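You operate a simulated robot arm through the tools that you are given. There is no shell and no other tool. Be economical: measure what you need, move in short steps, check, and stop when the job is done.

Carry out the task below with a simulated robot arm. There is one attempt and no reset: what you move stays moved.

Task
Grip the collar in the vice and back its tight screw off.
Fine: open the vice again and lay the collar in the orange tray.

It is judged by the outcome, as a careful person would: the job done as asked, and still so three seconds after it is handed in. It fails if anything else is knocked over, pushed out of place, dropped, spilled or broken.

Robot
A 6-joint arm with a two-finger parallel gripper, fixed in place. Base frame: the origin is at the foot of the arm, x ahead of it, y to its left, z up. Readings come in cm, rad, newtons and seconds.
Its first joint turns from -2.897 to 2.897 rad. Payload 3.43 kg.
The tool frame sits at the grasp point between the pads (the TCP): z along the fingers, y along the line on which they close. The tips reach 3.4 cm beyond it. Largest opening 12.8 cm; finger width 2.4, thickness 1.2; the body of the gripper, 4.8 by 13 cm, starts 9.6 cm behind the TCP.
Orientation is that of the tool frame in the base frame, as a unit quaternion [x, y, z, w]. With the fingers straight down and closing along the base's y, the tool's x points along the base's -x, its y along +y and its z along -z.

Tools
- The arm moves only by the tool move_arm. Its argument "motion" is a list that holds one entry, the list of rows, each a list of 7 numbers: the shift along the base's x, y, z in units of 40 mm (1.0 is 40 mm), then the turn, a rotation vector about the base's x, y, z in units of 4 degrees (1.0 is 4 degrees), then the finger opening in cm, from 0 to 12.8. In form: [[[dx, dy, dz, ax, ay, az, grip], ...]]. A call has 1 to 8 rows; each row shifts and turns the commanded pose from where the row before left it. A call with a number of a shift or a turn outside -1 to 1 is refused whole. Each row takes 0.2 s and may step no farther than 5 cm and 0.15 rad from the row before; otherwise, or with a gripper value out of range, the whole call is refused. A pose out of reach is approached as far as the arm can. The call stops where the force on the tool passes 50 N (or 10 N more than at its start, if that is more) or the arm is blocked; 0.2 s more then pass. The fingers move at their own pace (about 15.3 cm/s each) and stop on an object; they squeeze with about 25 N. The grip force told is the motor's: it shows also when the fingers shut on nothing. Time passes only in rows, and 0.2 s behind the last, so rows that do not move let the fingers close. The reply holds the time, the measured pose of the TCP, the force on the tool along the base axes, the opening and the grip force, in the units named above and with some noise, with the torque about the TCP (base axes, N m) and any sound that the robot's microphone picked up.
- Cameras (640 x 400 px; columns grow to the right, rows downward): "scene" is fixed at [4.53, -48.22, 165.88]; the picture's right is [-0.24, -0.97, 0.00], its down [-0.87, 0.21, -0.45] and it looks along [0.44, -0.11, -0.89] (base axes); focal length 321 px, centre (320, 200). "wrist" rides on the gripper at [7.6, -1.1, -16] in the tool frame; the picture's right is [0.15, 0.99, 0.00], its down [-0.88, 0.13, -0.46] and it looks along [-0.45, 0.07, 0.89] (tool axes); focal length 234 px, centre (320, 200). There is no depth. A picture from a camera that has moved, and an enlarged one, comes with that camera's place and axes in the base frame and with its lens. The place of the scene camera against the robot may be out by one fixed shift of up to 2.5 cm in any direction.
- get_image(camera): a new picture of that camera. The clock stands still meanwhile.
- inspect(camera, box): a new picture of the part [left, top, right, bottom] of that camera's present view, enlarged. The clock stands still meanwhile.
- job_done(): hands the job in; it is judged then, once.

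Go step by step. Nothing tells you positions but the pictures and the camera data: compare them with the known pose of the tool, close in by small moves and look again before you grip or let go. The budget is 120 turns and 64 pictures, counting those below and the enlarged ones. Unless the task says otherwise, let go and move clear before handing in, and close with one line.

The tools are called after ">>>" as a command line: name --argument value ..., lists and objects as JSON in quotes. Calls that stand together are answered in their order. move_arm: Moves the arm, as the interface text tells. Its arguments: {"type":"object","properties":{"motion":{"type":"array","items":{"type":"array","items":{"type":"array","items":{"type":"number"}}}}},"required":["motion"]} The other tools are called the same way: get_image (camera) takes a picture; inspect (camera, box) takes an enlarged picture of a part of a camera's view; job_done () hands the job in.

At the start:

```text
t: 0.0
tool_pos: [53.88, -52.62, 116.3]
ee_rot: [0.0, 1.0, -0.002, 0.001]
ft_force: [0.5, -0.1, -0.7]
ft_torque: [0.02, 0.0, 0.0]
finger_gap: 12.79
grasp_force: 0.1
```

scene: 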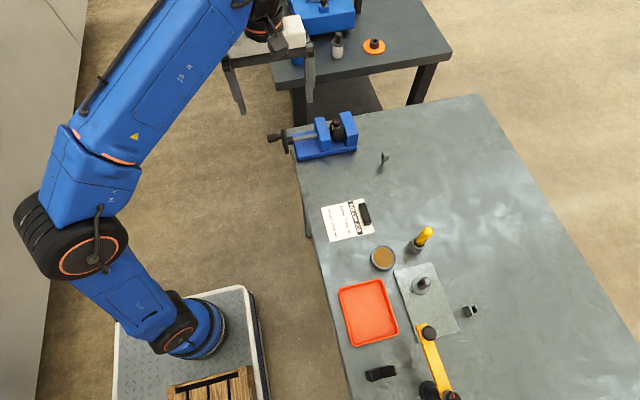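
wrist: 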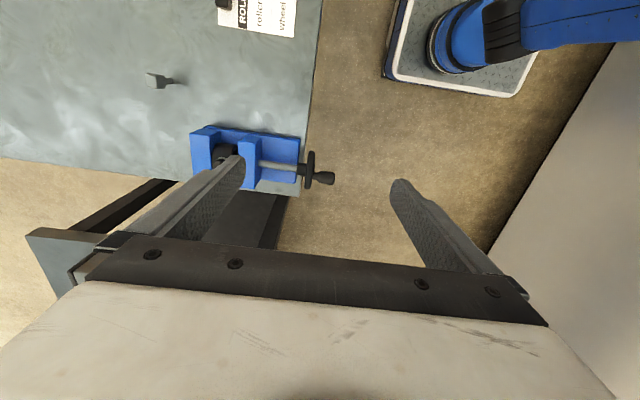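

I see a table with a blue vice (something dark in its jaws), a clipboard, an orange tray, and several small items. I'll look closer at each before moving.

>>> inspect --camera "scene" --box '[260, 90, 420, 190]'

>>> inspect --camera "scene" --box '[320, 190, 500, 302]'

>>> inspect --camera "scene" --box '[330, 288, 510, 400]'

>>> inspect --camera "wrist" --box '[130, 50, 350, 210]'

```text
4.00 times, centred on (340, 140) of scene
camera zoom: at [4.53, -48.22, 165.88], right [-0.24, -0.97, 0.0], down [-0.87, 0.21, -0.45], along [0.44, -0.11, -0.89], focal length 1282 px, centre (240, 440)
```

zoom: 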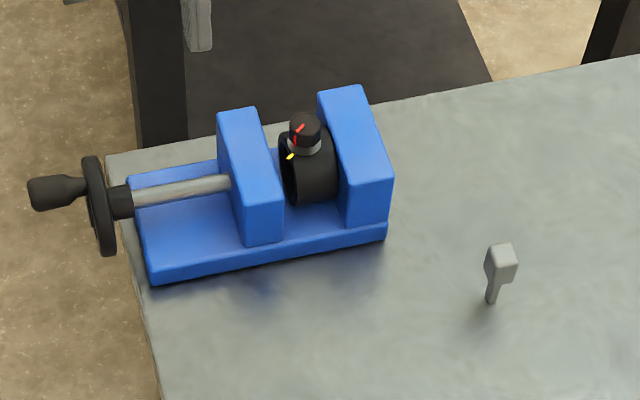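

```text
3.56 times, centred on (410, 246) of scene
camera zoom: at [4.53, -48.22, 165.88], right [-0.24, -0.97, 0.0], down [-0.87, 0.21, -0.45], along [0.44, -0.11, -0.89], focal length 1140 px, centre (0, 36)
```

zoom: 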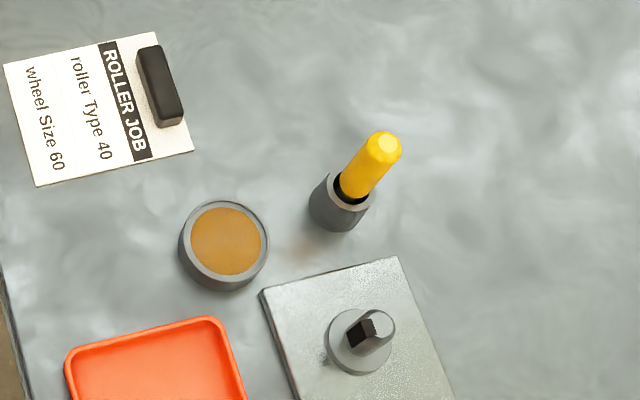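

```text
3.56 times, centred on (420, 344) of scene
camera zoom: at [4.53, -48.22, 165.88], right [-0.24, -0.97, 0.0], down [-0.87, 0.21, -0.45], along [0.44, -0.11, -0.89], focal length 1140 px, centre (-36, -312)
```

zoom: 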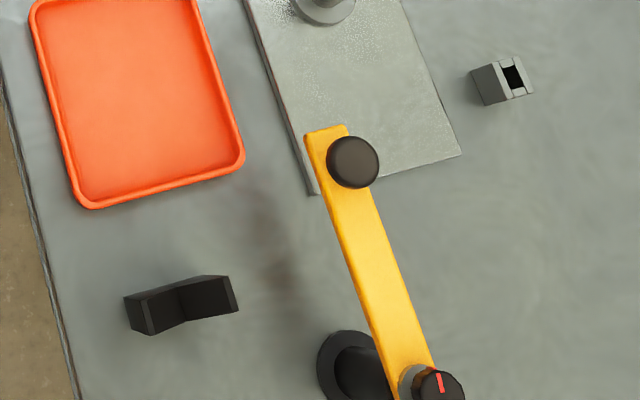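

```text
2.50 times, centred on (240, 130) of wrist
camera zoom: at [46.26, -53.63, 132.2], right [-0.15, 0.99, 0.0], down [0.88, 0.13, 0.46], along [0.45, 0.06, -0.89], focal length 585 px, centre (520, 375)
```

zoom: 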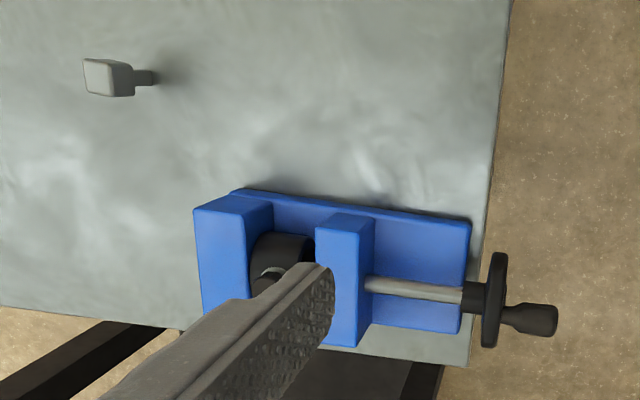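

The vice is near (60,-62,92), handwheel around (60,-54,94), and the collar with a knobbed screw near (60,-68,97). I'll move the wrist camera closer, behind the vice.

>>> move_arm --motion '[[[-1, -0.8, 0, 0, 0, 0, 12.8], [-1, -0.8, -0.3, 0, 0, 0, 12.8], [-0.8, -0.4, -0.3, 0, 0, 0, 12.8], [0, 0, 0, 0, 0, 0, 12.8]]]'

>>> get_image --camera "wrist"

```text
refused: row 1 steps farther than a row can; nothing moved
```

```text
57 pictures are left
camera wrist: at [46.26, -53.63, 132.2], right [-0.15, 0.99, 0.0], down [0.88, 0.13, 0.46], along [0.45, 0.06, -0.89], focal length 234 px, centre (320, 200)
```

wrist: 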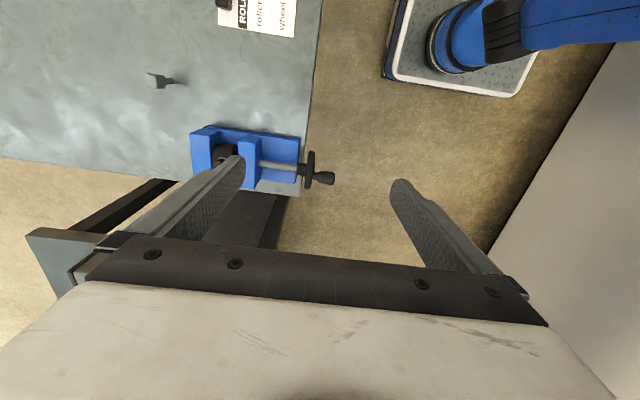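

That stepped too far; I'll split the same move into shorter rows.

>>> move_arm --motion '[[[-0.7, -0.5, -0.1, 0, 0, 0, 12.8], [-0.7, -0.5, -0.1, 0, 0, 0, 12.8], [-0.7, -0.5, -0.1, 0, 0, 0, 12.8], [-0.7, -0.5, -0.1, 0, 0, 0, 12.8], [0, 0, 0, 0, 0, 0, 12.8]]]'

>>> get_image --camera "wrist"

```text
t: 1.2
tool_pos: [42.91, -60.43, 114.88]
ee_rot: [0.0, 1.0, -0.002, 0.0]
ft_force: [1.0, -0.8, 0.0]
ft_torque: [0.01, 0.01, 0.03]
finger_gap: 12.79
grasp_force: 0.0
```

```text
56 pictures are left
camera wrist: at [35.41, -61.57, 130.77], right [-0.15, 0.99, 0.0], down [0.88, 0.13, 0.46], along [0.45, 0.06, -0.89], focal length 234 px, centre (320, 200)
```

wrist: 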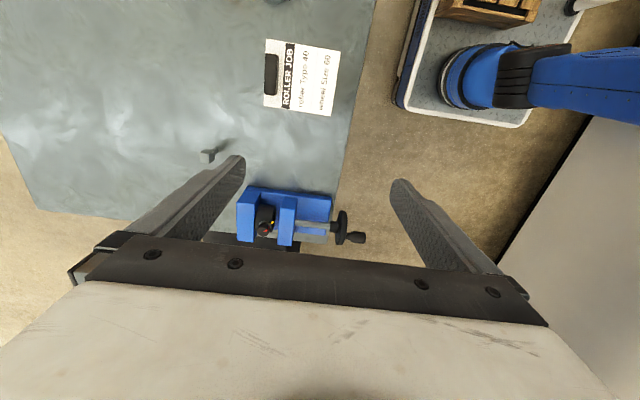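

Both jaws, the collar and the handle are now visible between the fingers. I'll zoom in.

>>> inspect --camera "wrist" --box '[225, 170, 385, 270]'

```text
4.00 times, centred on (305, 220) of wrist
camera zoom: at [35.41, -61.57, 130.77], right [-0.15, 0.99, 0.0], down [0.88, 0.13, 0.46], along [0.45, 0.06, -0.89], focal length 937 px, centre (380, 120)
```

zoom: 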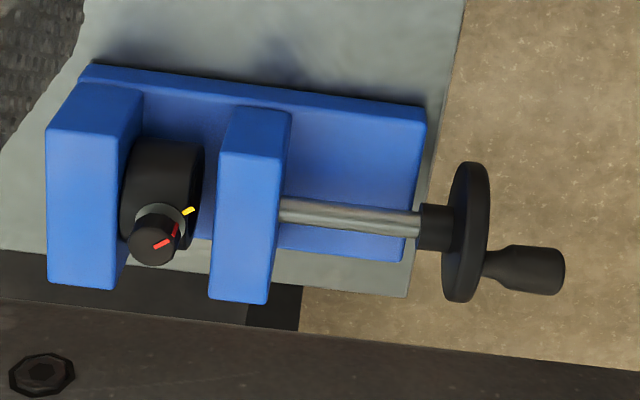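

The crank handle is at about (61.3,-51,93.6), straight above the wheel axis at (61.1,-53.7,91.2), with the axis along y. I'll turn the tool -90° so the fingers close along x, moving above the handle meanwhile.

>>> move_arm --motion '[[[0.2, 0.11, 0, 0, 0, -1, 12.8], [0.2, 0.11, 0, 0, 0, -1, 12.8], [0.2, 0.11, 0, 0, 0, -1, 12.8], [0.2, 0.11, 0, 0, 0, -1, 12.8], [0.2, 0.11, 0, 0, 0, -1, 12.8], [0.2, 0.11, 0, 0, 0, -1, 12.8], [0.2, 0.11, 0, 0, 0, -1, 12.8], [0.2, 0.11, 0, 0, 0, -1, 12.8]]]'

>>> move_arm --motion '[[[0.2, 0.11, -0.1, 0, 0, -1, 12.8], [0.2, 0.11, -0.1, 0, 0, -1, 12.8], [0.2, 0.11, -0.1, 0, 0, -1, 12.8], [0.2, 0.11, -0.1, 0, 0, -1, 12.8], [0.2, 0.11, -0.1, 0, 0, -1, 12.8], [0.2, 0.11, -0.1, 0, 0, -1, 12.8], [0.2, 0.11, -0.1, 0, 0, -1, 12.8], [0.2, 0.11, -0.1, 0, 0, -1, 12.8]]]'

>>> move_arm --motion '[[[0.2, 0.11, -0.1, 0, 0, -1, 12.8], [0.2, 0.11, -0.1, 0, 0, -1, 12.8], [0.2, 0.11, -0.1, 0, 0, -1, 12.8], [0.2, 0.11, -0.1, 0, 0, -1, 12.8], [0.2, 0.11, -0.1, 0, 0, -1, 12.8], [0.2, 0.11, -0.1, 0, 0, -1, 12.8], [0.2, 0.0, -0.1, 0, 0, -0.5, 12.8], [0, 0, 0, 0, 0, 0, 12.8]]]'

>>> get_image --camera "wrist"

>>> get_image --camera "scene"

```text
t: 3.0
tool_pos: [49.19, -56.99, 114.7]
ee_rot: [0.277, 0.961, -0.001, 0.0]
ft_force: [0.2, -0.4, -1.0]
ft_torque: [0.0, 0.02, -0.02]
finger_gap: 12.8
grasp_force: 0.1
```

```text
t: 4.8
tool_pos: [55.61, -53.52, 111.38]
ee_rot: [0.53, 0.848, -0.003, 0.0]
ft_force: [0.1, 0.7, 0.2]
ft_torque: [-0.01, 0.01, 0.03]
finger_gap: 12.81
grasp_force: 0.1
```

```text
t: 6.6
tool_pos: [61.03, -50.93, 108.63]
ee_rot: [0.707, 0.707, -0.002, -0.001]
ft_force: [-0.1, 0.1, 0.5]
ft_torque: [0.04, 0.0, 0.0]
finger_gap: 12.81
grasp_force: 0.0
```

```text
54 pictures are left
camera wrist: at [59.97, -43.36, 124.55], right [0.99, 0.15, 0.0], down [0.13, -0.88, 0.46], along [0.06, -0.45, -0.89], focal length 234 px, centre (320, 200)
```

wrist: 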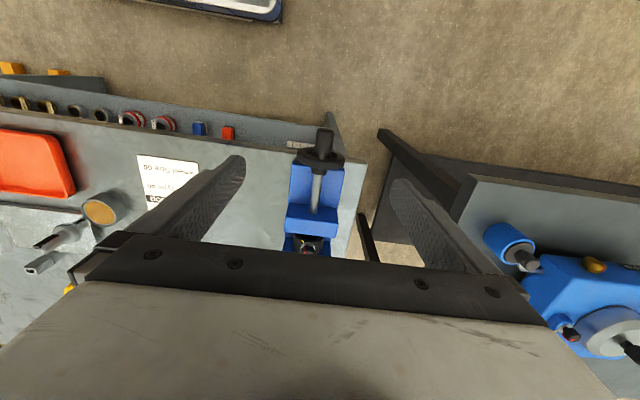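

```text
53 pictures are left
```

scene: 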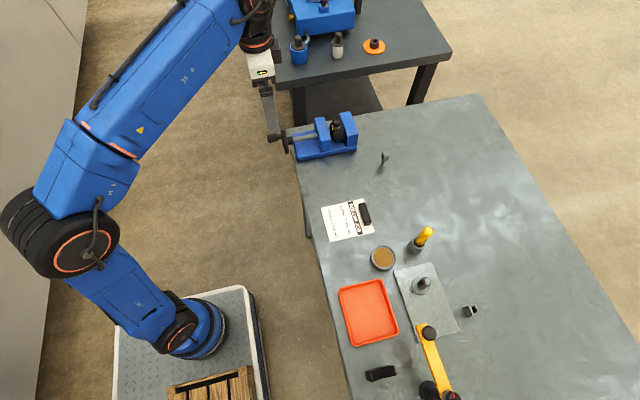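

The handle lies right under the tool. I'll descend to handle height and check.

>>> move_arm --motion '[[[0.03, 0.1, -0.9, 0, 0, 0, 8], [0.03, 0.05, -0.9, 0, 0, 0, 6], [0, 0, -0.9, 0, 0, 0, 6], [0, 0, -0.9, 0, 0, 0, 6], [0, 0, -0.1, 0, 0, 0, 6], [0, 0, 0, 0, 0, 0, 6]]]'

>>> get_image --camera "wrist"

>>> inspect --camera "scene" --box '[230, 90, 390, 190]'

```text
t: 8.0
tool_pos: [61.33, -50.41, 93.97]
ee_rot: [0.707, 0.707, -0.002, 0.0]
ft_force: [0.6, -0.3, 0.5]
ft_torque: [0.0, 0.03, 0.0]
finger_gap: 6.0
grasp_force: 0.1
```

```text
52 pictures are left
camera wrist: at [60.14, -42.8, 109.85], right [0.99, 0.15, 0.0], down [0.13, -0.88, 0.46], along [0.06, -0.45, -0.89], focal length 234 px, centre (320, 200)
```

wrist: 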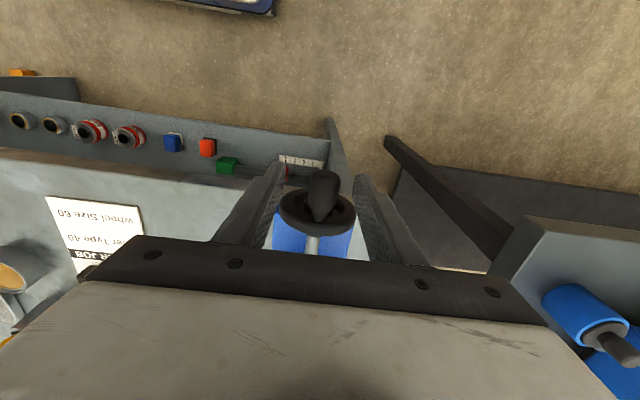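

```text
4.00 times, centred on (310, 140) of scene
camera zoom: at [4.53, -48.22, 165.88], right [-0.24, -0.97, 0.0], down [-0.87, 0.21, -0.45], along [0.44, -0.11, -0.89], focal length 1282 px, centre (360, 440)
```

zoom: 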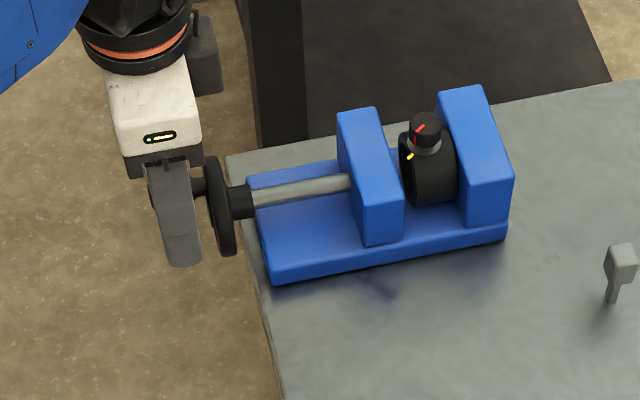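

The handle is between the fingers. Closing on it.

>>> move_arm --motion '[[[0, 0, 0, 0, 0, 0, 0], [0, 0, 0, 0, 0, 0, 0], [0, 0, 0, 0, 0, 0, 0]]]'

```text
t: 8.8
tool_pos: [61.18, -50.44, 93.91]
ee_rot: [0.707, 0.708, -0.003, 0.0]
ft_force: [3.0, -0.4, 3.1]
ft_torque: [-0.46, -0.12, 0.03]
finger_gap: 2.27
grasp_force: 45.0
```

Gripped (2.3 cm). I'll crank clockwise (toward -x first) by 45° and see.

>>> move_arm --motion '[[[-0.155, 0, -0.02, 0, 0, 0, 0], [-0.145, 0, -0.06, 0, 0, 0, 0], [-0.125, 0, -0.095, 0, 0, 0, 0], [0, 0, 0, 0, 0, 0, 0]]]'

>>> get_image --camera "wrist"

```text
t: 9.8
tool_pos: [59.6, -50.46, 93.14]
ee_rot: [0.707, 0.707, -0.003, 0.0]
ft_force: [17.0, -7.7, 5.9]
ft_torque: [-0.33, -0.5, 0.0]
finger_gap: 2.3
grasp_force: 45.5
```

```text
50 pictures are left
camera wrist: at [58.62, -42.74, 109.07], right [0.99, 0.15, 0.0], down [0.13, -0.88, 0.46], along [0.06, -0.45, -0.89], focal length 234 px, centre (320, 200)
```

wrist: 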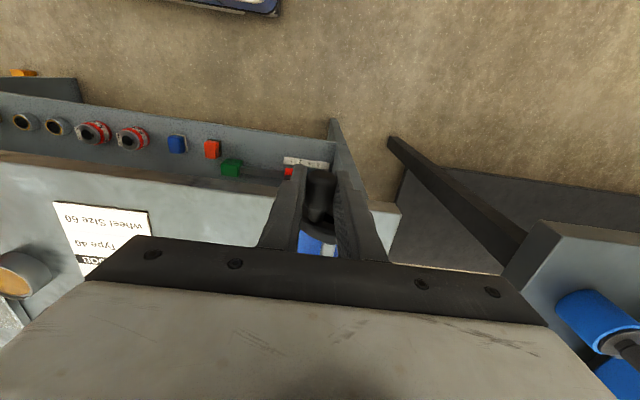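

>>> inspect --camera "scene" --box '[230, 90, 390, 190]'

```text
4.00 times, centred on (310, 140) of scene
camera zoom: at [4.53, -48.22, 165.88], right [-0.24, -0.97, 0.0], down [-0.87, 0.21, -0.45], along [0.44, -0.11, -0.89], focal length 1282 px, centre (360, 440)
```

zoom: 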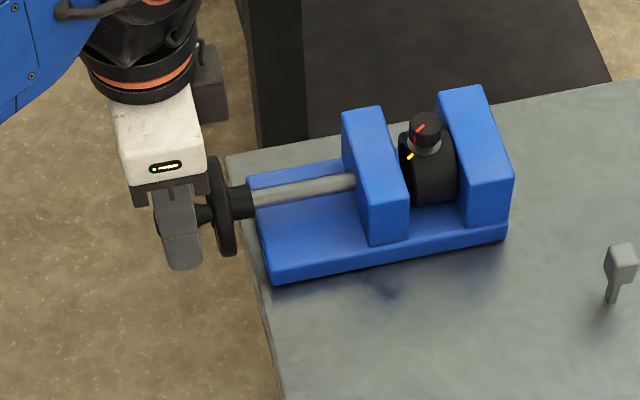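

The jaw advanced about 3–4 mm toward the collar, so this direction tightens. Continuing along the circle.

>>> move_arm --motion '[[[-0.095, 0, -0.125, 0, 0, 0, 0], [-0.06, 0, -0.145, 0, 0, 0, 0], [-0.02, 0, -0.155, 0, 0, 0, 0], [0, 0, 0, 0, 0, 0, 0]]]'

>>> inspect --camera "scene" --box '[230, 90, 390, 190]'

```text
t: 10.8
tool_pos: [58.97, -50.22, 91.57]
ee_rot: [0.708, 0.707, -0.002, 0.0]
ft_force: [17.6, 0.2, 10.0]
ft_torque: [-0.09, -0.39, 0.08]
finger_gap: 2.25
grasp_force: 44.6
```

```text
4.00 times, centred on (310, 140) of scene
camera zoom: at [4.53, -48.22, 165.88], right [-0.24, -0.97, 0.0], down [-0.87, 0.21, -0.45], along [0.44, -0.11, -0.89], focal length 1282 px, centre (360, 440)
```

zoom: 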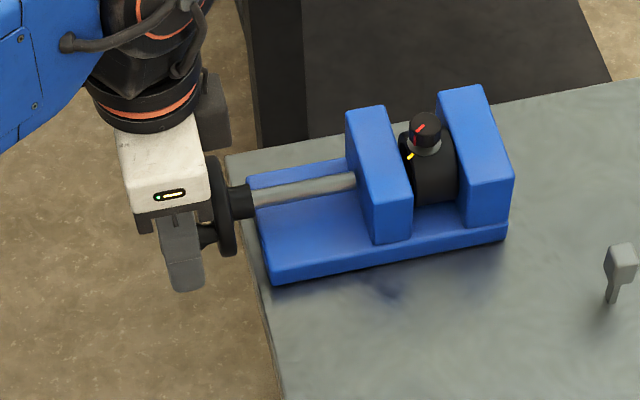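

Jaw is closing further with each 45°. Continuing down past nine o'clock with slightly smaller radius.

>>> move_arm --motion '[[[0.04, 0, -0.137, 0, 0, 0, 0], [0.06, 0, -0.127, 0, 0, 0, 0], [0.09, 0, -0.11, 0, 0, 0, 0], [0, 0, 0, 0, 0, 0, 0]]]'

>>> move_arm --motion '[[[0.11, 0, -0.084, 0, 0, 0, 0], [0.127, 0, -0.054, 0, 0, 0, 0], [0.137, 0, -0.018, 0, 0, 0, 0], [0, 0, 0, 0, 0, 0, 0]]]'

>>> inspect --camera "scene" --box '[230, 90, 390, 190]'

```text
t: 11.5
tool_pos: [58.93, -50.3, 90.14]
ee_rot: [0.708, 0.706, -0.005, -0.006]
ft_force: [-35.1, 7.1, 2.1]
ft_torque: [-1.08, -0.24, -0.05]
finger_gap: 2.3
grasp_force: 44.8
stopped in row 3: the force on the tool passed its limit at 61 N (the readings are from after the stop); the commanded pose is now the measured one
```

```text
t: 11.9
tool_pos: [58.97, -50.31, 90.02]
ee_rot: [0.708, 0.706, -0.005, -0.009]
ft_force: [-27.9, 3.5, 0.4]
ft_torque: [-1.08, -0.21, 0.1]
finger_gap: 2.26
grasp_force: 44.7
stopped in row 1: the force on the tool passed its limit at 56 N (the readings are from after the stop); the commanded pose is now the measured one
```

```text
4.00 times, centred on (310, 140) of scene
camera zoom: at [4.53, -48.22, 165.88], right [-0.24, -0.97, 0.0], down [-0.87, 0.21, -0.45], along [0.44, -0.11, -0.89], focal length 1282 px, centre (360, 440)
```

zoom: 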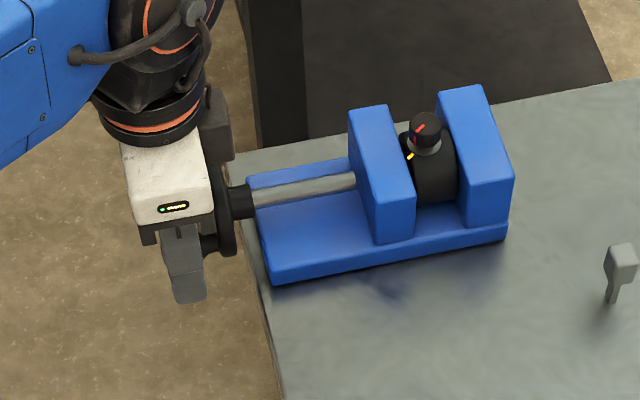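

The block was mostly radial (my arc was too tight), so it is not yet clear the jaw is tight. I'll take one step along a 2.45 cm arc and read the tangential force.

>>> move_arm --motion '[[[-0.01, 0, -0.06, 0, 0, 0, 0], [0.04, 0, -0.06, 0, 0, 0, 0], [0.05, 0, -0.05, 0, 0, 0, 0], [0, 0, 0, 0, 0, 0, 0]]]'

```text
t: 12.7
tool_pos: [59.17, -50.26, 89.28]
ee_rot: [0.709, 0.705, -0.006, -0.009]
ft_force: [-23.4, -3.9, -0.6]
ft_torque: [-0.48, -0.4, 0.43]
finger_gap: 2.28
grasp_force: 45.2
stopped in row 4: the force on the tool passed its limit at 51 N (the readings are from after the stop); the commanded pose is now the measured one
```

>>> inspect --camera "wrist" --box '[240, 130, 400, 230]'

>>> inspect --camera "scene" --box '[250, 100, 350, 163]'

```text
4.00 times, centred on (320, 180) of wrist
camera zoom: at [58.39, -42.73, 105.17], right [0.99, 0.14, -0.02], down [0.14, -0.88, 0.45], along [0.05, -0.45, -0.89], focal length 937 px, centre (320, 280)
```

zoom: 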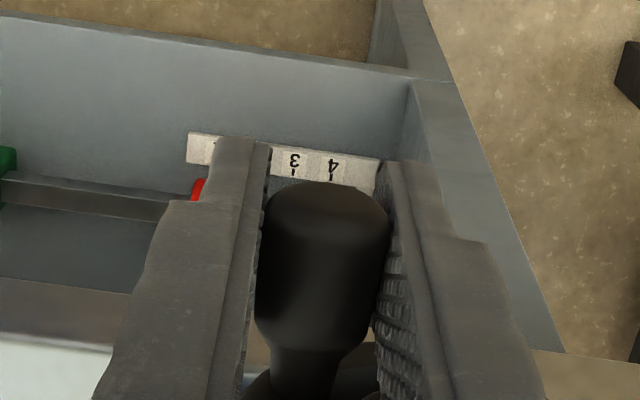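

```text
6.35 times, centred on (300, 132) of scene
camera zoom: at [4.53, -48.22, 165.88], right [-0.24, -0.97, 0.0], down [-0.87, 0.21, -0.45], along [0.44, -0.11, -0.89], focal length 2035 px, centre (447, 635)
```

zoom: 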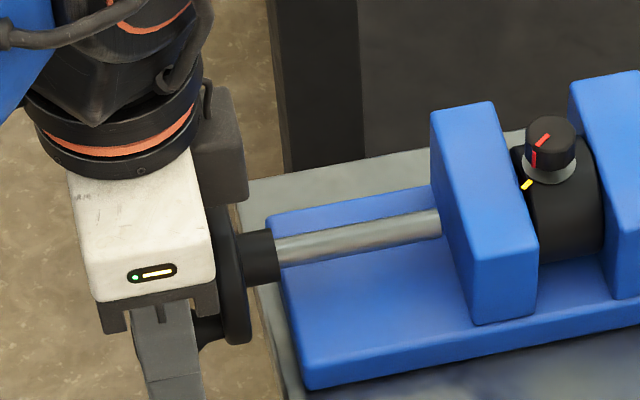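

The handle did follow to about 135°, and the jaw has advanced about 1 cm in total. Continuing the arc in small steps to find the true stop.

>>> move_arm --motion '[[[0.05, 0, -0.06, 0, 0, 0, 0], [0.06, 0, -0.05, 0, 0, 0, 0], [0.06, 0, -0.04, 0, 0, 0, 0], [0, 0, 0, 0, 0, 0, 0]]]'

>>> inspect --camera "scene" --box '[250, 100, 350, 163]'

```text
t: 13.3
tool_pos: [59.54, -50.29, 88.67]
ee_rot: [0.709, 0.705, -0.007, -0.011]
ft_force: [-20.4, 0.4, 0.8]
ft_torque: [-0.65, -0.43, 0.56]
finger_gap: 2.3
grasp_force: 45.0
stopped in row 3: the force on the tool passed its limit at 54 N (the readings are from after the stop); the commanded pose is now the measured one
```

```text
6.35 times, centred on (300, 132) of scene
camera zoom: at [4.53, -48.22, 165.88], right [-0.24, -0.97, 0.0], down [-0.87, 0.21, -0.45], along [0.44, -0.11, -0.89], focal length 2035 px, centre (447, 635)
```

zoom: 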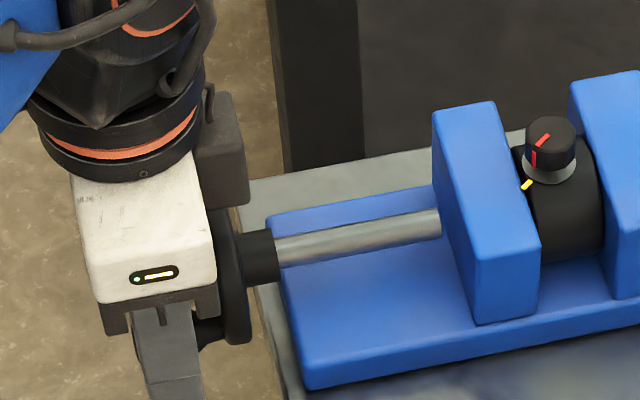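

Jaw is still creeping in; now the motion is mainly +x at the bottom of the circle.

>>> move_arm --motion '[[[0.05, 0, 0, 0, 0, 0, 0], [0.06, 0, 0, 0, 0, 0, 0], [0.06, 0, 0, 0, 0, 0, 0], [0.06, 0, 0, 0, 0, 0, 0], [0.06, 0, 0, 0, 0, 0, 0], [0.06, 0, 0, 0, 0, 0, 0]]]'

>>> inspect --camera "scene" --box '[250, 100, 350, 163]'

```text
t: 13.9
tool_pos: [59.59, -50.35, 88.45]
ee_rot: [0.709, 0.705, -0.008, -0.015]
ft_force: [-18.2, -0.6, 1.0]
ft_torque: [-0.56, -0.43, 0.59]
finger_gap: 2.3
grasp_force: 44.8
stopped in row 2: the force on the tool passed its limit at 59 N (the readings are from after the stop); the commanded pose is now the measured one
```

```text
6.35 times, centred on (300, 132) of scene
camera zoom: at [4.53, -48.22, 165.88], right [-0.24, -0.97, 0.0], down [-0.87, 0.21, -0.45], along [0.44, -0.11, -0.89], focal length 2035 px, centre (447, 635)
```

zoom: 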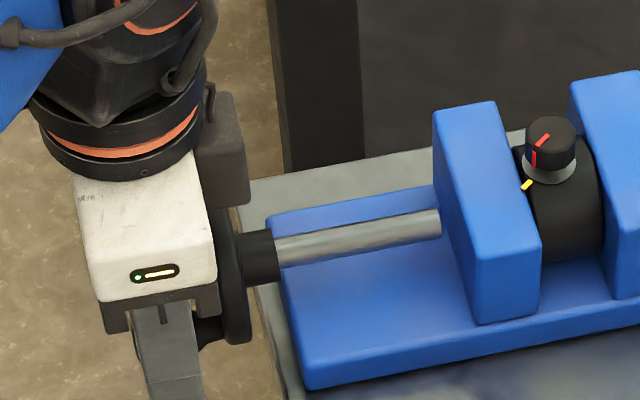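

It barely moved at 59 N, suggesting the jaw is now tight on the collar. One more tangential push to confirm.

>>> move_arm --motion '[[[0.05, 0, -0.03, 0, 0, 0, 0], [0.05, 0, -0.03, 0, 0, 0, 0], [0.05, 0, -0.03, 0, 0, 0, 0], [0.05, 0, -0.03, 0, 0, 0, 0]]]'

```text
t: 14.9
tool_pos: [60.46, -50.26, 87.89]
ee_rot: [0.709, 0.705, -0.007, -0.014]
ft_force: [-21.5, 1.6, -12.4]
ft_torque: [0.32, -0.46, 0.5]
finger_gap: 2.27
grasp_force: 45.0
```

>>> inspect --camera "scene" --box '[250, 100, 350, 163]'

>>> move_arm --motion '[[[0.06, 0, 0, 0, 0, 0, 0], [0.06, 0, 0.01, 0, 0, 0, 0], [0.06, 0, 0.01, 0, 0, 0, 0], [0.06, 0, 0.02, 0, 0, 0, 0], [0.06, 0, 0.02, 0, 0, 0, 0]]]'

>>> inspect --camera "scene" --box '[250, 100, 350, 163]'

```text
6.35 times, centred on (300, 132) of scene
camera zoom: at [4.53, -48.22, 165.88], right [-0.24, -0.97, 0.0], down [-0.87, 0.21, -0.45], along [0.44, -0.11, -0.89], focal length 2035 px, centre (447, 635)
```

zoom: 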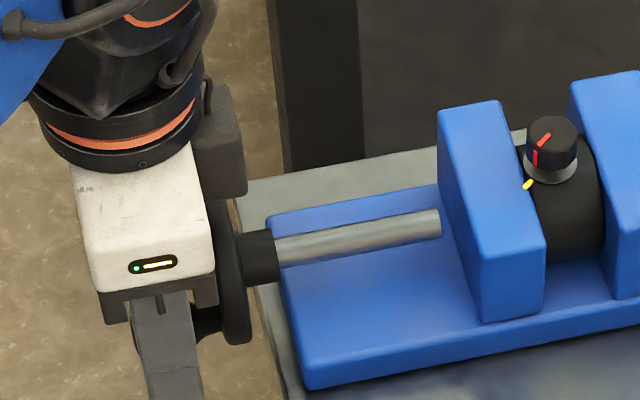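

```text
t: 16.0
tool_pos: [61.29, -50.32, 88.1]
ee_rot: [0.709, 0.705, -0.008, -0.017]
ft_force: [-20.9, 0.2, -0.7]
ft_torque: [-0.72, 0.12, 0.55]
finger_gap: 2.28
grasp_force: 44.9
stopped in row 5: the force on the tool passed its limit at 51 N (the readings are from after the stop); the commanded pose is now the measured one
```

```text
6.35 times, centred on (300, 132) of scene
camera zoom: at [4.53, -48.22, 165.88], right [-0.24, -0.97, 0.0], down [-0.87, 0.21, -0.45], along [0.44, -0.11, -0.89], focal length 2035 px, centre (447, 635)
```

zoom: 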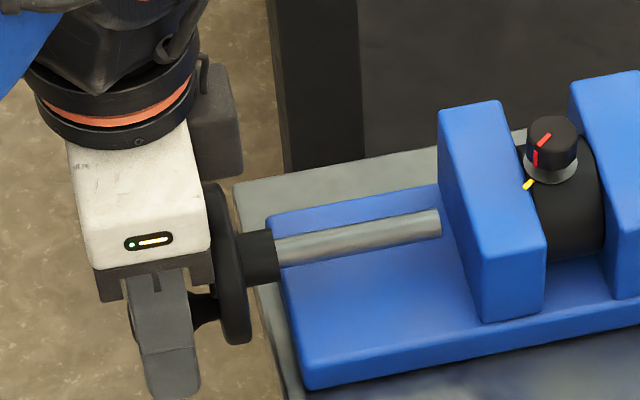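

The collar shifted slightly and now seems snug between jaws. Pushing once more along the tangent to confirm.

>>> move_arm --motion '[[[0.05, 0, 0.02, 0, 0, 0, 0], [0.05, 0, 0.03, 0, 0, 0, 0], [0.05, 0, 0.03, 0, 0, 0, 0], [0.05, 0, 0.03, 0, 0, 0, 0], [0.05, 0, 0.03, 0, 0, 0, 0]]]'

>>> inspect --camera "scene" --box '[250, 100, 350, 163]'

```text
t: 16.6
tool_pos: [61.34, -50.38, 88.06]
ee_rot: [0.711, 0.703, -0.01, -0.019]
ft_force: [-22.9, -4.2, 0.7]
ft_torque: [-0.42, 0.13, 0.42]
finger_gap: 2.28
grasp_force: 45.2
stopped in row 2: the force on the tool passed its limit at 52 N (the readings are from after the stop); the commanded pose is now the measured one
```

```text
6.35 times, centred on (300, 132) of scene
camera zoom: at [4.53, -48.22, 165.88], right [-0.24, -0.97, 0.0], down [-0.87, 0.21, -0.45], along [0.44, -0.11, -0.89], focal length 2035 px, centre (447, 635)
```

zoom: 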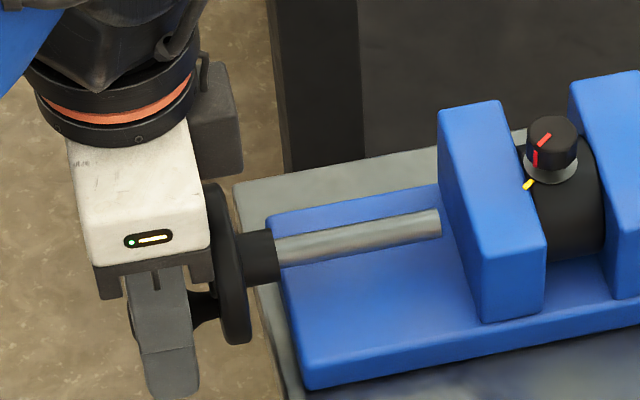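

The jaw is stationary under 50 N at the handle, so the vice is tight. I'll release, rise and look at the screw.

>>> move_arm --motion '[[[-0.03, 0, 0, 0, 0, 0, 5.5], [0, 0, 0, 0, 0, 0, 5.5], [0, 0.05, 0.5, 0, 0, 0, 5.5], [0, 0, 1, 0, 0, 0, 6], [0, 0, 1, 0, 0, 0, 8], [0, -0.5, 1, 0, 0, 0, 8], [0, -0.8, 0.8, 0, 0, 0, 8], [0, -0.8, 0.2, 0, 0, 0, 8]]]'

>>> get_image --camera "wrist"

>>> inspect --camera "scene" --box '[230, 90, 390, 190]'

```text
t: 18.4
tool_pos: [61.68, -58.2, 105.85]
ee_rot: [0.71, 0.704, -0.009, -0.019]
ft_force: [-0.5, 0.0, 0.7]
ft_torque: [-0.03, -0.02, -0.01]
finger_gap: 8.03
grasp_force: 0.1
```

```text
39 pictures are left
camera wrist: at [61.18, -50.9, 121.93], right [0.99, 0.14, -0.04], down [0.14, -0.89, 0.44], along [0.03, -0.44, -0.9], focal length 234 px, centre (320, 200)
```

wrist: 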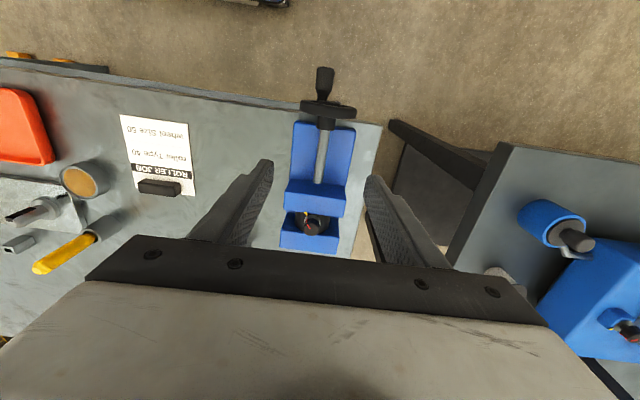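

```text
4.00 times, centred on (310, 140) of scene
camera zoom: at [4.53, -48.22, 165.88], right [-0.24, -0.97, 0.0], down [-0.87, 0.21, -0.45], along [0.44, -0.11, -0.89], focal length 1282 px, centre (360, 440)
```

zoom: 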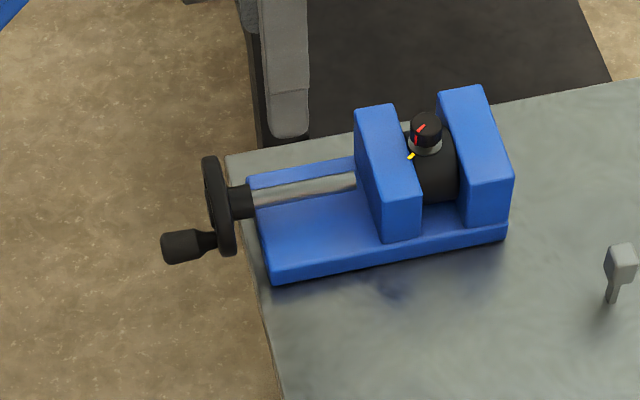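

>>> inspect --camera "wrist" --box '[270, 170, 366, 250]'

```text
5.00 times, centred on (318, 210) of wrist
camera zoom: at [61.18, -50.9, 121.93], right [0.99, 0.14, -0.04], down [0.14, -0.89, 0.44], along [0.03, -0.44, -0.9], focal length 1171 px, centre (330, 150)
```

zoom: 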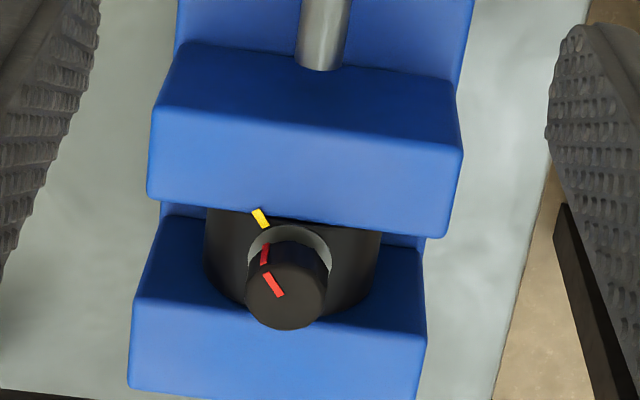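

The screw's knob top is at about (61.5,-68.5,95.4), 2 cm across, jaws topping out near z 92.5. I'll level the tool and go above it.

>>> move_arm --motion '[[[0, -0.9, 0, -0.2, -0.57, 0.12, 6], [0, -0.9, -0.3, 0, 0, 0, 5], [-0.04, -0.77, -0.5, 0, 0, 0, 5], [0, 0, 0, 0, 0, 0, 5]]]'

>>> get_image --camera "wrist"

>>> inspect --camera "scene" --box '[290, 90, 390, 153]'

```text
t: 19.4
tool_pos: [61.37, -68.62, 102.75]
ee_rot: [0.707, 0.707, 0.001, 0.002]
ft_force: [0.1, 0.4, 0.6]
ft_torque: [-0.02, -0.01, -0.04]
finger_gap: 4.97
grasp_force: 0.1
```

```text
36 pictures are left
camera wrist: at [60.12, -61.16, 118.77], right [0.99, 0.15, 0.0], down [0.13, -0.88, 0.46], along [0.07, -0.45, -0.89], focal length 234 px, centre (320, 200)
```

wrist: 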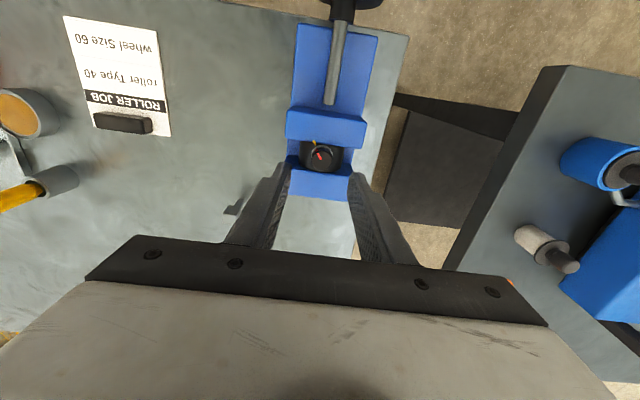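

```text
6.35 times, centred on (340, 122) of scene
camera zoom: at [4.53, -48.22, 165.88], right [-0.24, -0.97, 0.0], down [-0.87, 0.21, -0.45], along [0.44, -0.11, -0.89], focal length 2035 px, centre (193, 698)
```

zoom: 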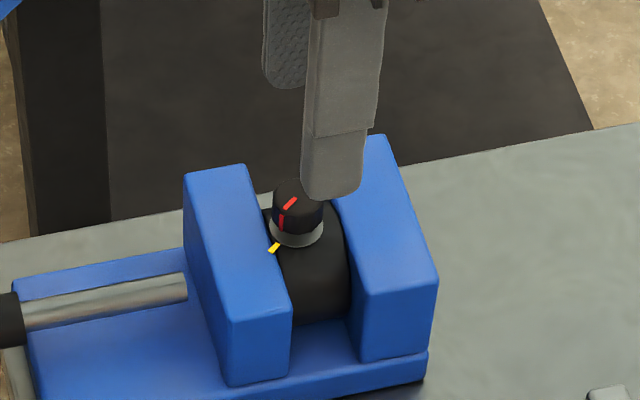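

>>> inspect --camera "wrist" --box '[262, 120, 390, 200]'

```text
5.00 times, centred on (326, 160) of wrist
camera zoom: at [60.12, -61.16, 118.77], right [0.99, 0.15, 0.0], down [0.13, -0.88, 0.46], along [0.07, -0.45, -0.89], focal length 1171 px, centre (290, 400)
```

zoom: 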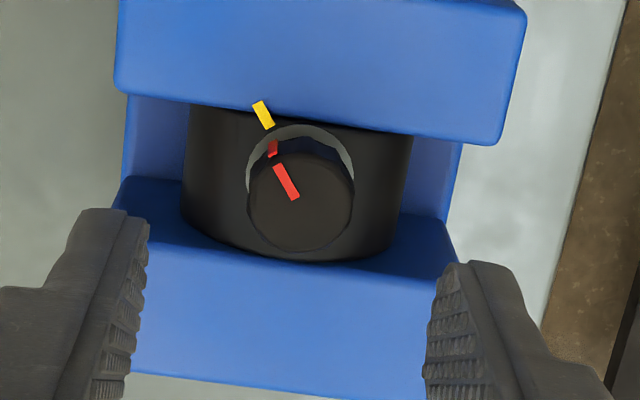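

The knob top refines to (61.45,-68.35,95.6). Descending so the tips straddle it, staying above the jaws.

>>> move_arm --motion '[[[0.02, 0.06, -0.5, 0, 0, 0, 5], [0, 0, -0.5, 0, 0, 0, 5], [0, 0, -0.4, 0, 0, 0, 5], [0, 0, 0, 0, 0, 0, 5]]]'

>>> inspect --camera "scene" --box '[290, 90, 390, 153]'

>>> inspect --camera "wrist" --box '[256, 130, 384, 210]'

```text
t: 20.4
tool_pos: [61.23, -68.52, 97.39]
ee_rot: [0.707, 0.707, 0.001, 0.0]
ft_force: [-0.1, -0.1, -0.4]
ft_torque: [0.03, 0.02, 0.0]
finger_gap: 5.0
grasp_force: 0.1
```

```text
6.35 times, centred on (340, 122) of scene
camera zoom: at [4.53, -48.22, 165.88], right [-0.24, -0.97, 0.0], down [-0.87, 0.21, -0.45], along [0.44, -0.11, -0.89], focal length 2035 px, centre (193, 698)
```

zoom: 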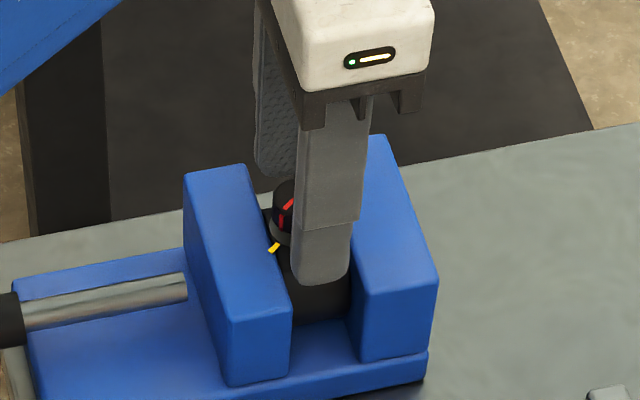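

```text
5.00 times, centred on (320, 170) of wrist
camera zoom: at [60.13, -61.0, 113.32], right [0.99, 0.15, 0.0], down [0.13, -0.88, 0.46], along [0.07, -0.45, -0.89], focal length 1171 px, centre (320, 350)
```

zoom: 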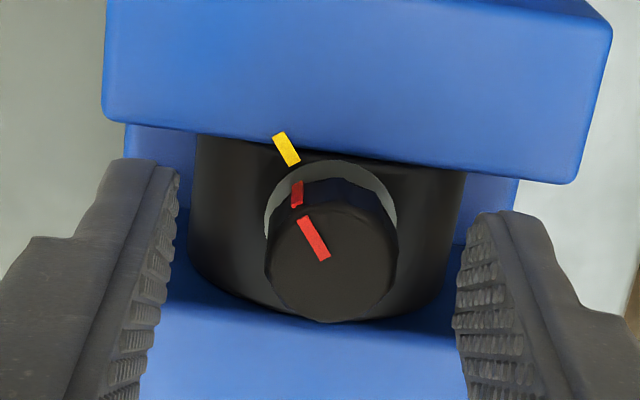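

Slightly off; shift +0.25 x, +0.2 y, down 0.5 cm, then close.

>>> move_arm --motion '[[[0.06, 0.05, -0.12, 0, 0, 0, 4], [0, 0, 0, 0, 0, 0, 4], [0, 0, 0, 0, 0, 0, 0], [0, 0, 0, 0, 0, 0, 0], [0, 0, 0, 0, 0, 0, 0]]]'

>>> inspect --camera "wrist" --box '[256, 130, 384, 210]'

```text
t: 21.6
tool_pos: [61.56, -68.47, 96.8]
ee_rot: [0.707, 0.707, 0.001, 0.0]
ft_force: [-1.9, -0.6, -0.1]
ft_torque: [-0.04, 0.05, -0.07]
finger_gap: 2.03
grasp_force: 25.0
```

```text
5.00 times, centred on (320, 170) of wrist
camera zoom: at [60.33, -60.81, 112.75], right [0.99, 0.15, 0.0], down [0.13, -0.88, 0.46], along [0.07, -0.45, -0.89], focal length 1171 px, centre (320, 350)
```

zoom: 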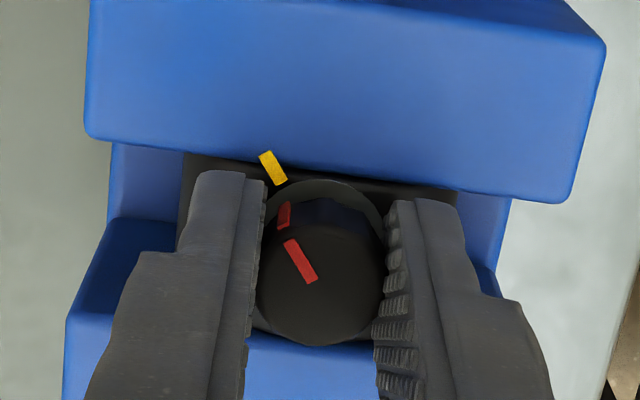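

The knob is gripped (2.03 cm). Turning counterclockwise, first 24°.

>>> move_arm --motion '[[[0, 0, 0, 0, 0, 1, 0], [0, 0, 0, 0, 0, 1, 0], [0, 0, 0, 0, 0, 1, 0], [0, 0, 0, 0, 0, 1, 0], [0, 0, 0, 0, 0, 1, 0], [0, 0, 0, 0, 0, 1, 0]]]'

>>> inspect --camera "wrist" --box '[256, 130, 384, 210]'

```text
t: 23.0
tool_pos: [61.49, -68.4, 96.74]
ee_rot: [0.544, 0.839, 0.0, 0.0]
ft_force: [-6.8, -13.8, 13.2]
ft_torque: [-0.48, 0.25, -0.09]
finger_gap: 2.07
grasp_force: 25.7
```

```text
5.00 times, centred on (320, 170) of wrist
camera zoom: at [57.38, -61.88, 112.74], right [0.84, 0.54, 0.0], down [0.48, -0.75, 0.46], along [0.25, -0.38, -0.89], focal length 1171 px, centre (320, 350)
```

zoom: 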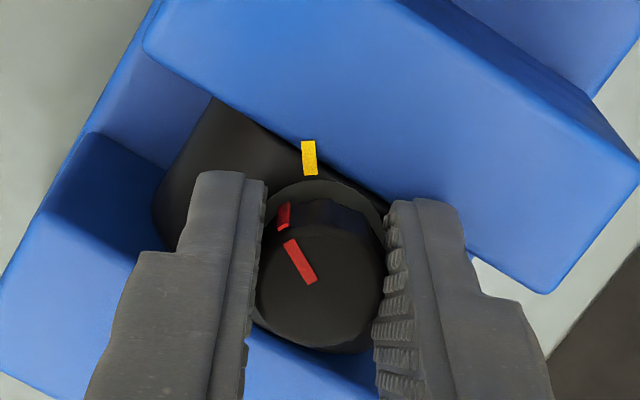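

The knob turns with the fingers and the yellow mark stays put. Continuing, with a slight rise to relieve the upward force.

>>> move_arm --motion '[[[0, 0, 0.03, 0, 0, 1, 0], [0, 0, 0.02, 0, 0, 1, 0], [0, 0, 0, 0, 0, 1, 0], [0, 0, 0, 0, 0, 1, 0], [0, 0, 0, 0, 0, 1, 0], [0, 0, 0, 0, 0, 1, 0], [0, 0, 0, 0, 0, 1, 0], [0, 0, 0, 0, 0, 1, 0]]]'

>>> inspect --camera "wrist" --box '[256, 130, 384, 210]'

```text
t: 24.8
tool_pos: [61.67, -68.37, 96.94]
ee_rot: [0.292, 0.957, 0.001, 0.001]
ft_force: [0.3, 0.7, -1.6]
ft_torque: [0.1, -0.02, 0.0]
finger_gap: 2.06
grasp_force: 24.8
```

```text
5.00 times, centred on (320, 170) of wrist
camera zoom: at [54.69, -65.08, 112.88], right [0.43, 0.9, 0.0], down [0.8, -0.38, 0.46], along [0.41, -0.19, -0.89], focal length 1171 px, centre (320, 350)
```

zoom: 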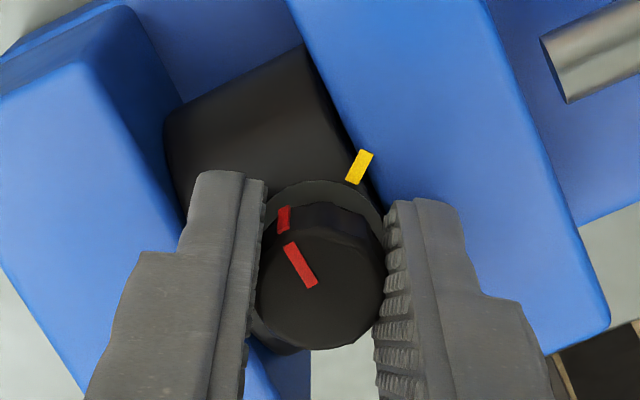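

About 56° done and the torque has dropped, so the screw has broken loose. Continuing to back it off.

>>> move_arm --motion '[[[0, 0, 0, 0, 0, 1, 0], [0, 0, 0, 0, 0, 1, 0], [0, 0, 0, 0, 0, 1, 0], [0, 0, 0, 0, 0, 1, 0], [0, 0, 0, 0, 0, 1, 0], [0, 0, 0, 0, 0, 1, 0], [0, 0, 0, 0, 0, 1, 0], [0, 0, 0, 0, 0, 1, 0]]]'

>>> move_arm --motion '[[[0, 0, 0, 0, 0, 1, 0], [0, 0, 0, 0, 0, 1, 0], [0, 0, 0, 0, 0, 1, 0], [0, 0, 0, 0, 0, 1, 0], [0, 0, 0, 0, 0, 1, 0], [0, 0, 0, 0, 0, 1, 0], [0, 0, 0, 0, 0, 1, 0], [0, 0, 0, 0, 0, 1, 0]]]'

>>> inspect --camera "wrist" --box '[256, 130, 384, 210]'

```text
t: 26.6
tool_pos: [61.61, -68.29, 96.92]
ee_rot: [0.018, 1.0, 0.0, 0.0]
ft_force: [0.2, -2.1, -1.2]
ft_torque: [-0.06, 0.02, 0.0]
finger_gap: 2.03
grasp_force: 25.4
```

```text
t: 28.4
tool_pos: [61.63, -68.44, 96.95]
ee_rot: [-0.259, 0.966, 0.001, 0.001]
ft_force: [-0.2, -0.1, -1.9]
ft_torque: [-0.04, 0.0, 0.0]
finger_gap: 2.05
grasp_force: 25.2
```

```text
5.00 times, centred on (320, 170) of wrist
camera zoom: at [55.65, -73.21, 112.91], right [-0.62, 0.78, 0.0], down [0.7, 0.55, 0.46], along [0.36, 0.29, -0.89], focal length 1171 px, centre (320, 350)
```

zoom: 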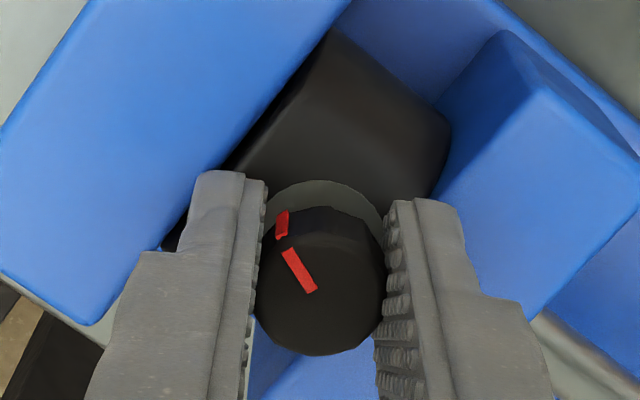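

120° off and turning freely. Another 60° brings the tool to a convenient yaw with the fingers again closing along x.

>>> move_arm --motion '[[[0, 0, 0, 0, 0, 1, 0], [0, 0, 0, 0, 0, 1, 0], [0, 0, 0, 0, 0, 1, 0], [0, 0, 0, 0, 0, 1, 0], [0, 0, 0, 0, 0, 1, 0], [0, 0, 0, 0, 0, 1, 0], [0, 0, 0, 0, 0, 1, 0], [0, 0, 0, 0, 0, 1, 0]]]'

>>> move_arm --motion '[[[0, 0, 0, 0, 0, 1, 0], [0, 0, 0, 0, 0, 1, 0], [0, 0, 0, 0, 0, 1, 0], [0, 0, 0, 0, 0, 1, 0], [0, 0, 0, 0, 0, 1, 0], [0, 0, 0, 0, 0, 1, 0], [0, 0, 0, 0, 0, 1, 0], [0, 0, 0, 0, 0, 0, 0]]]'

>>> inspect --camera "wrist" --box '[256, 130, 384, 210]'

>>> inspect --camera "scene" --box '[270, 80, 390, 155]'

```text
t: 30.2
tool_pos: [61.72, -68.28, 96.93]
ee_rot: [-0.516, 0.857, 0.001, -0.001]
ft_force: [1.5, -5.8, 0.4]
ft_torque: [-0.31, -0.13, -0.2]
finger_gap: 2.07
grasp_force: 25.4
```

```text
t: 32.0
tool_pos: [61.59, -68.16, 96.89]
ee_rot: [-0.707, 0.707, 0.0, 0.0]
ft_force: [-0.3, -0.2, 1.6]
ft_torque: [-0.02, 0.04, -0.15]
finger_gap: 2.09
grasp_force: 24.7
```

```text
5.00 times, centred on (320, 170) of wrist
camera zoom: at [62.75, -75.93, 112.85], right [-0.99, -0.15, 0.0], down [-0.13, 0.88, 0.46], along [-0.07, 0.45, -0.89], focal length 1171 px, centre (320, 350)
```

zoom: 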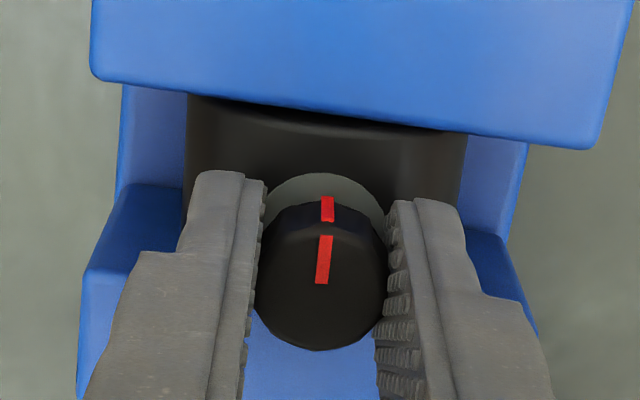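

```text
5.33 times, centred on (330, 118) of scene
camera zoom: at [4.53, -48.22, 165.88], right [-0.24, -0.97, 0.0], down [-0.87, 0.21, -0.45], along [0.44, -0.11, -0.89], focal length 1710 px, centre (267, 640)
```

zoom: 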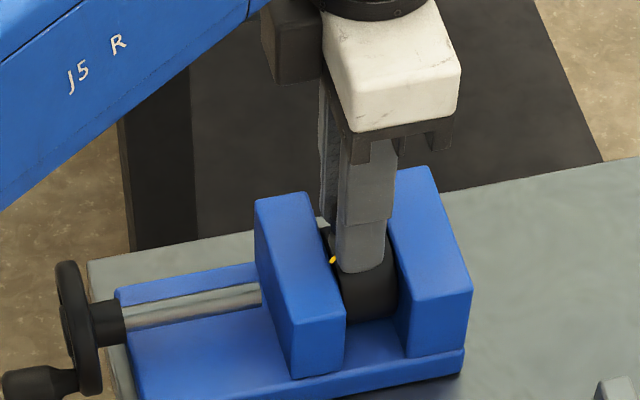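

The screw now slips against an end stop (~150° off) and is loose. I'll release it, rise, and go look at the crank handle.

>>> move_arm --motion '[[[0, 0, 0, 0, 0, 0, 4.5], [0, 0, 0, 0, 0, 0, 4.5], [0, 0, 0.8, 0, 0, 0, 5], [0, 0, 1, 0, 0, 0, 6], [0, 0.8, 0.8, 0, 0, 0, 6], [0, 1.1, 0, 0, 0, 0, 6]]]'

>>> move_arm --motion '[[[0, 1, 0, 0, 0, 0, 6], [0, 1, 0, 0, 0, 0, 6], [0, 1, 0, 0, 0, 0, 6], [0, 0.7, 0, 0, 0, 0, 6], [0, 0, 0, 0, 0, 0, 6]]]'

>>> get_image --camera "wrist"

>>> inspect --camera "scene" --box '[250, 90, 390, 178]'

```text
refused: 1.1 is not a number from -1 to 1
```

```text
t: 33.2
tool_pos: [61.46, -53.65, 96.89]
ee_rot: [-0.707, 0.707, 0.001, -0.001]
ft_force: [0.4, 0.2, -0.1]
ft_torque: [0.01, -0.01, -0.01]
finger_gap: 5.99
grasp_force: 0.1
```

```text
25 pictures are left
camera wrist: at [62.61, -61.18, 112.75], right [-0.99, -0.15, 0.0], down [-0.13, 0.88, 0.46], along [-0.07, 0.45, -0.89], focal length 234 px, centre (320, 200)
```

wrist: 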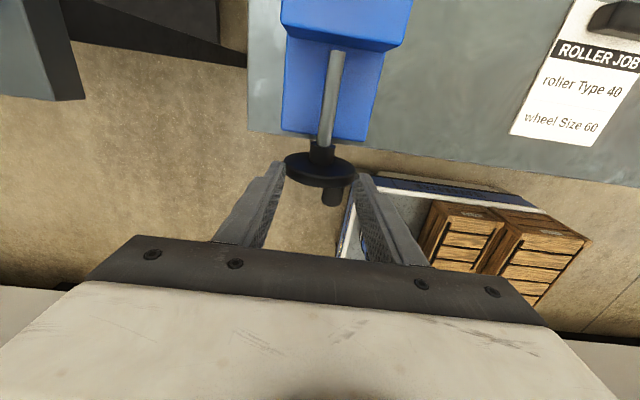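

```text
4.55 times, centred on (320, 134) of scene
camera zoom: at [4.53, -48.22, 165.88], right [-0.24, -0.97, 0.0], down [-0.87, 0.21, -0.45], along [0.44, -0.11, -0.89], focal length 1457 px, centre (320, 500)
```

zoom: 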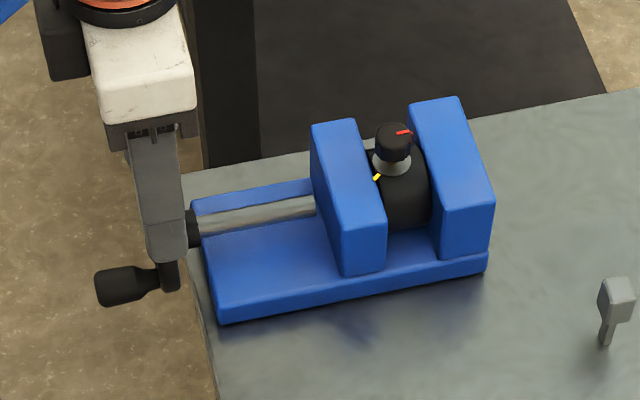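

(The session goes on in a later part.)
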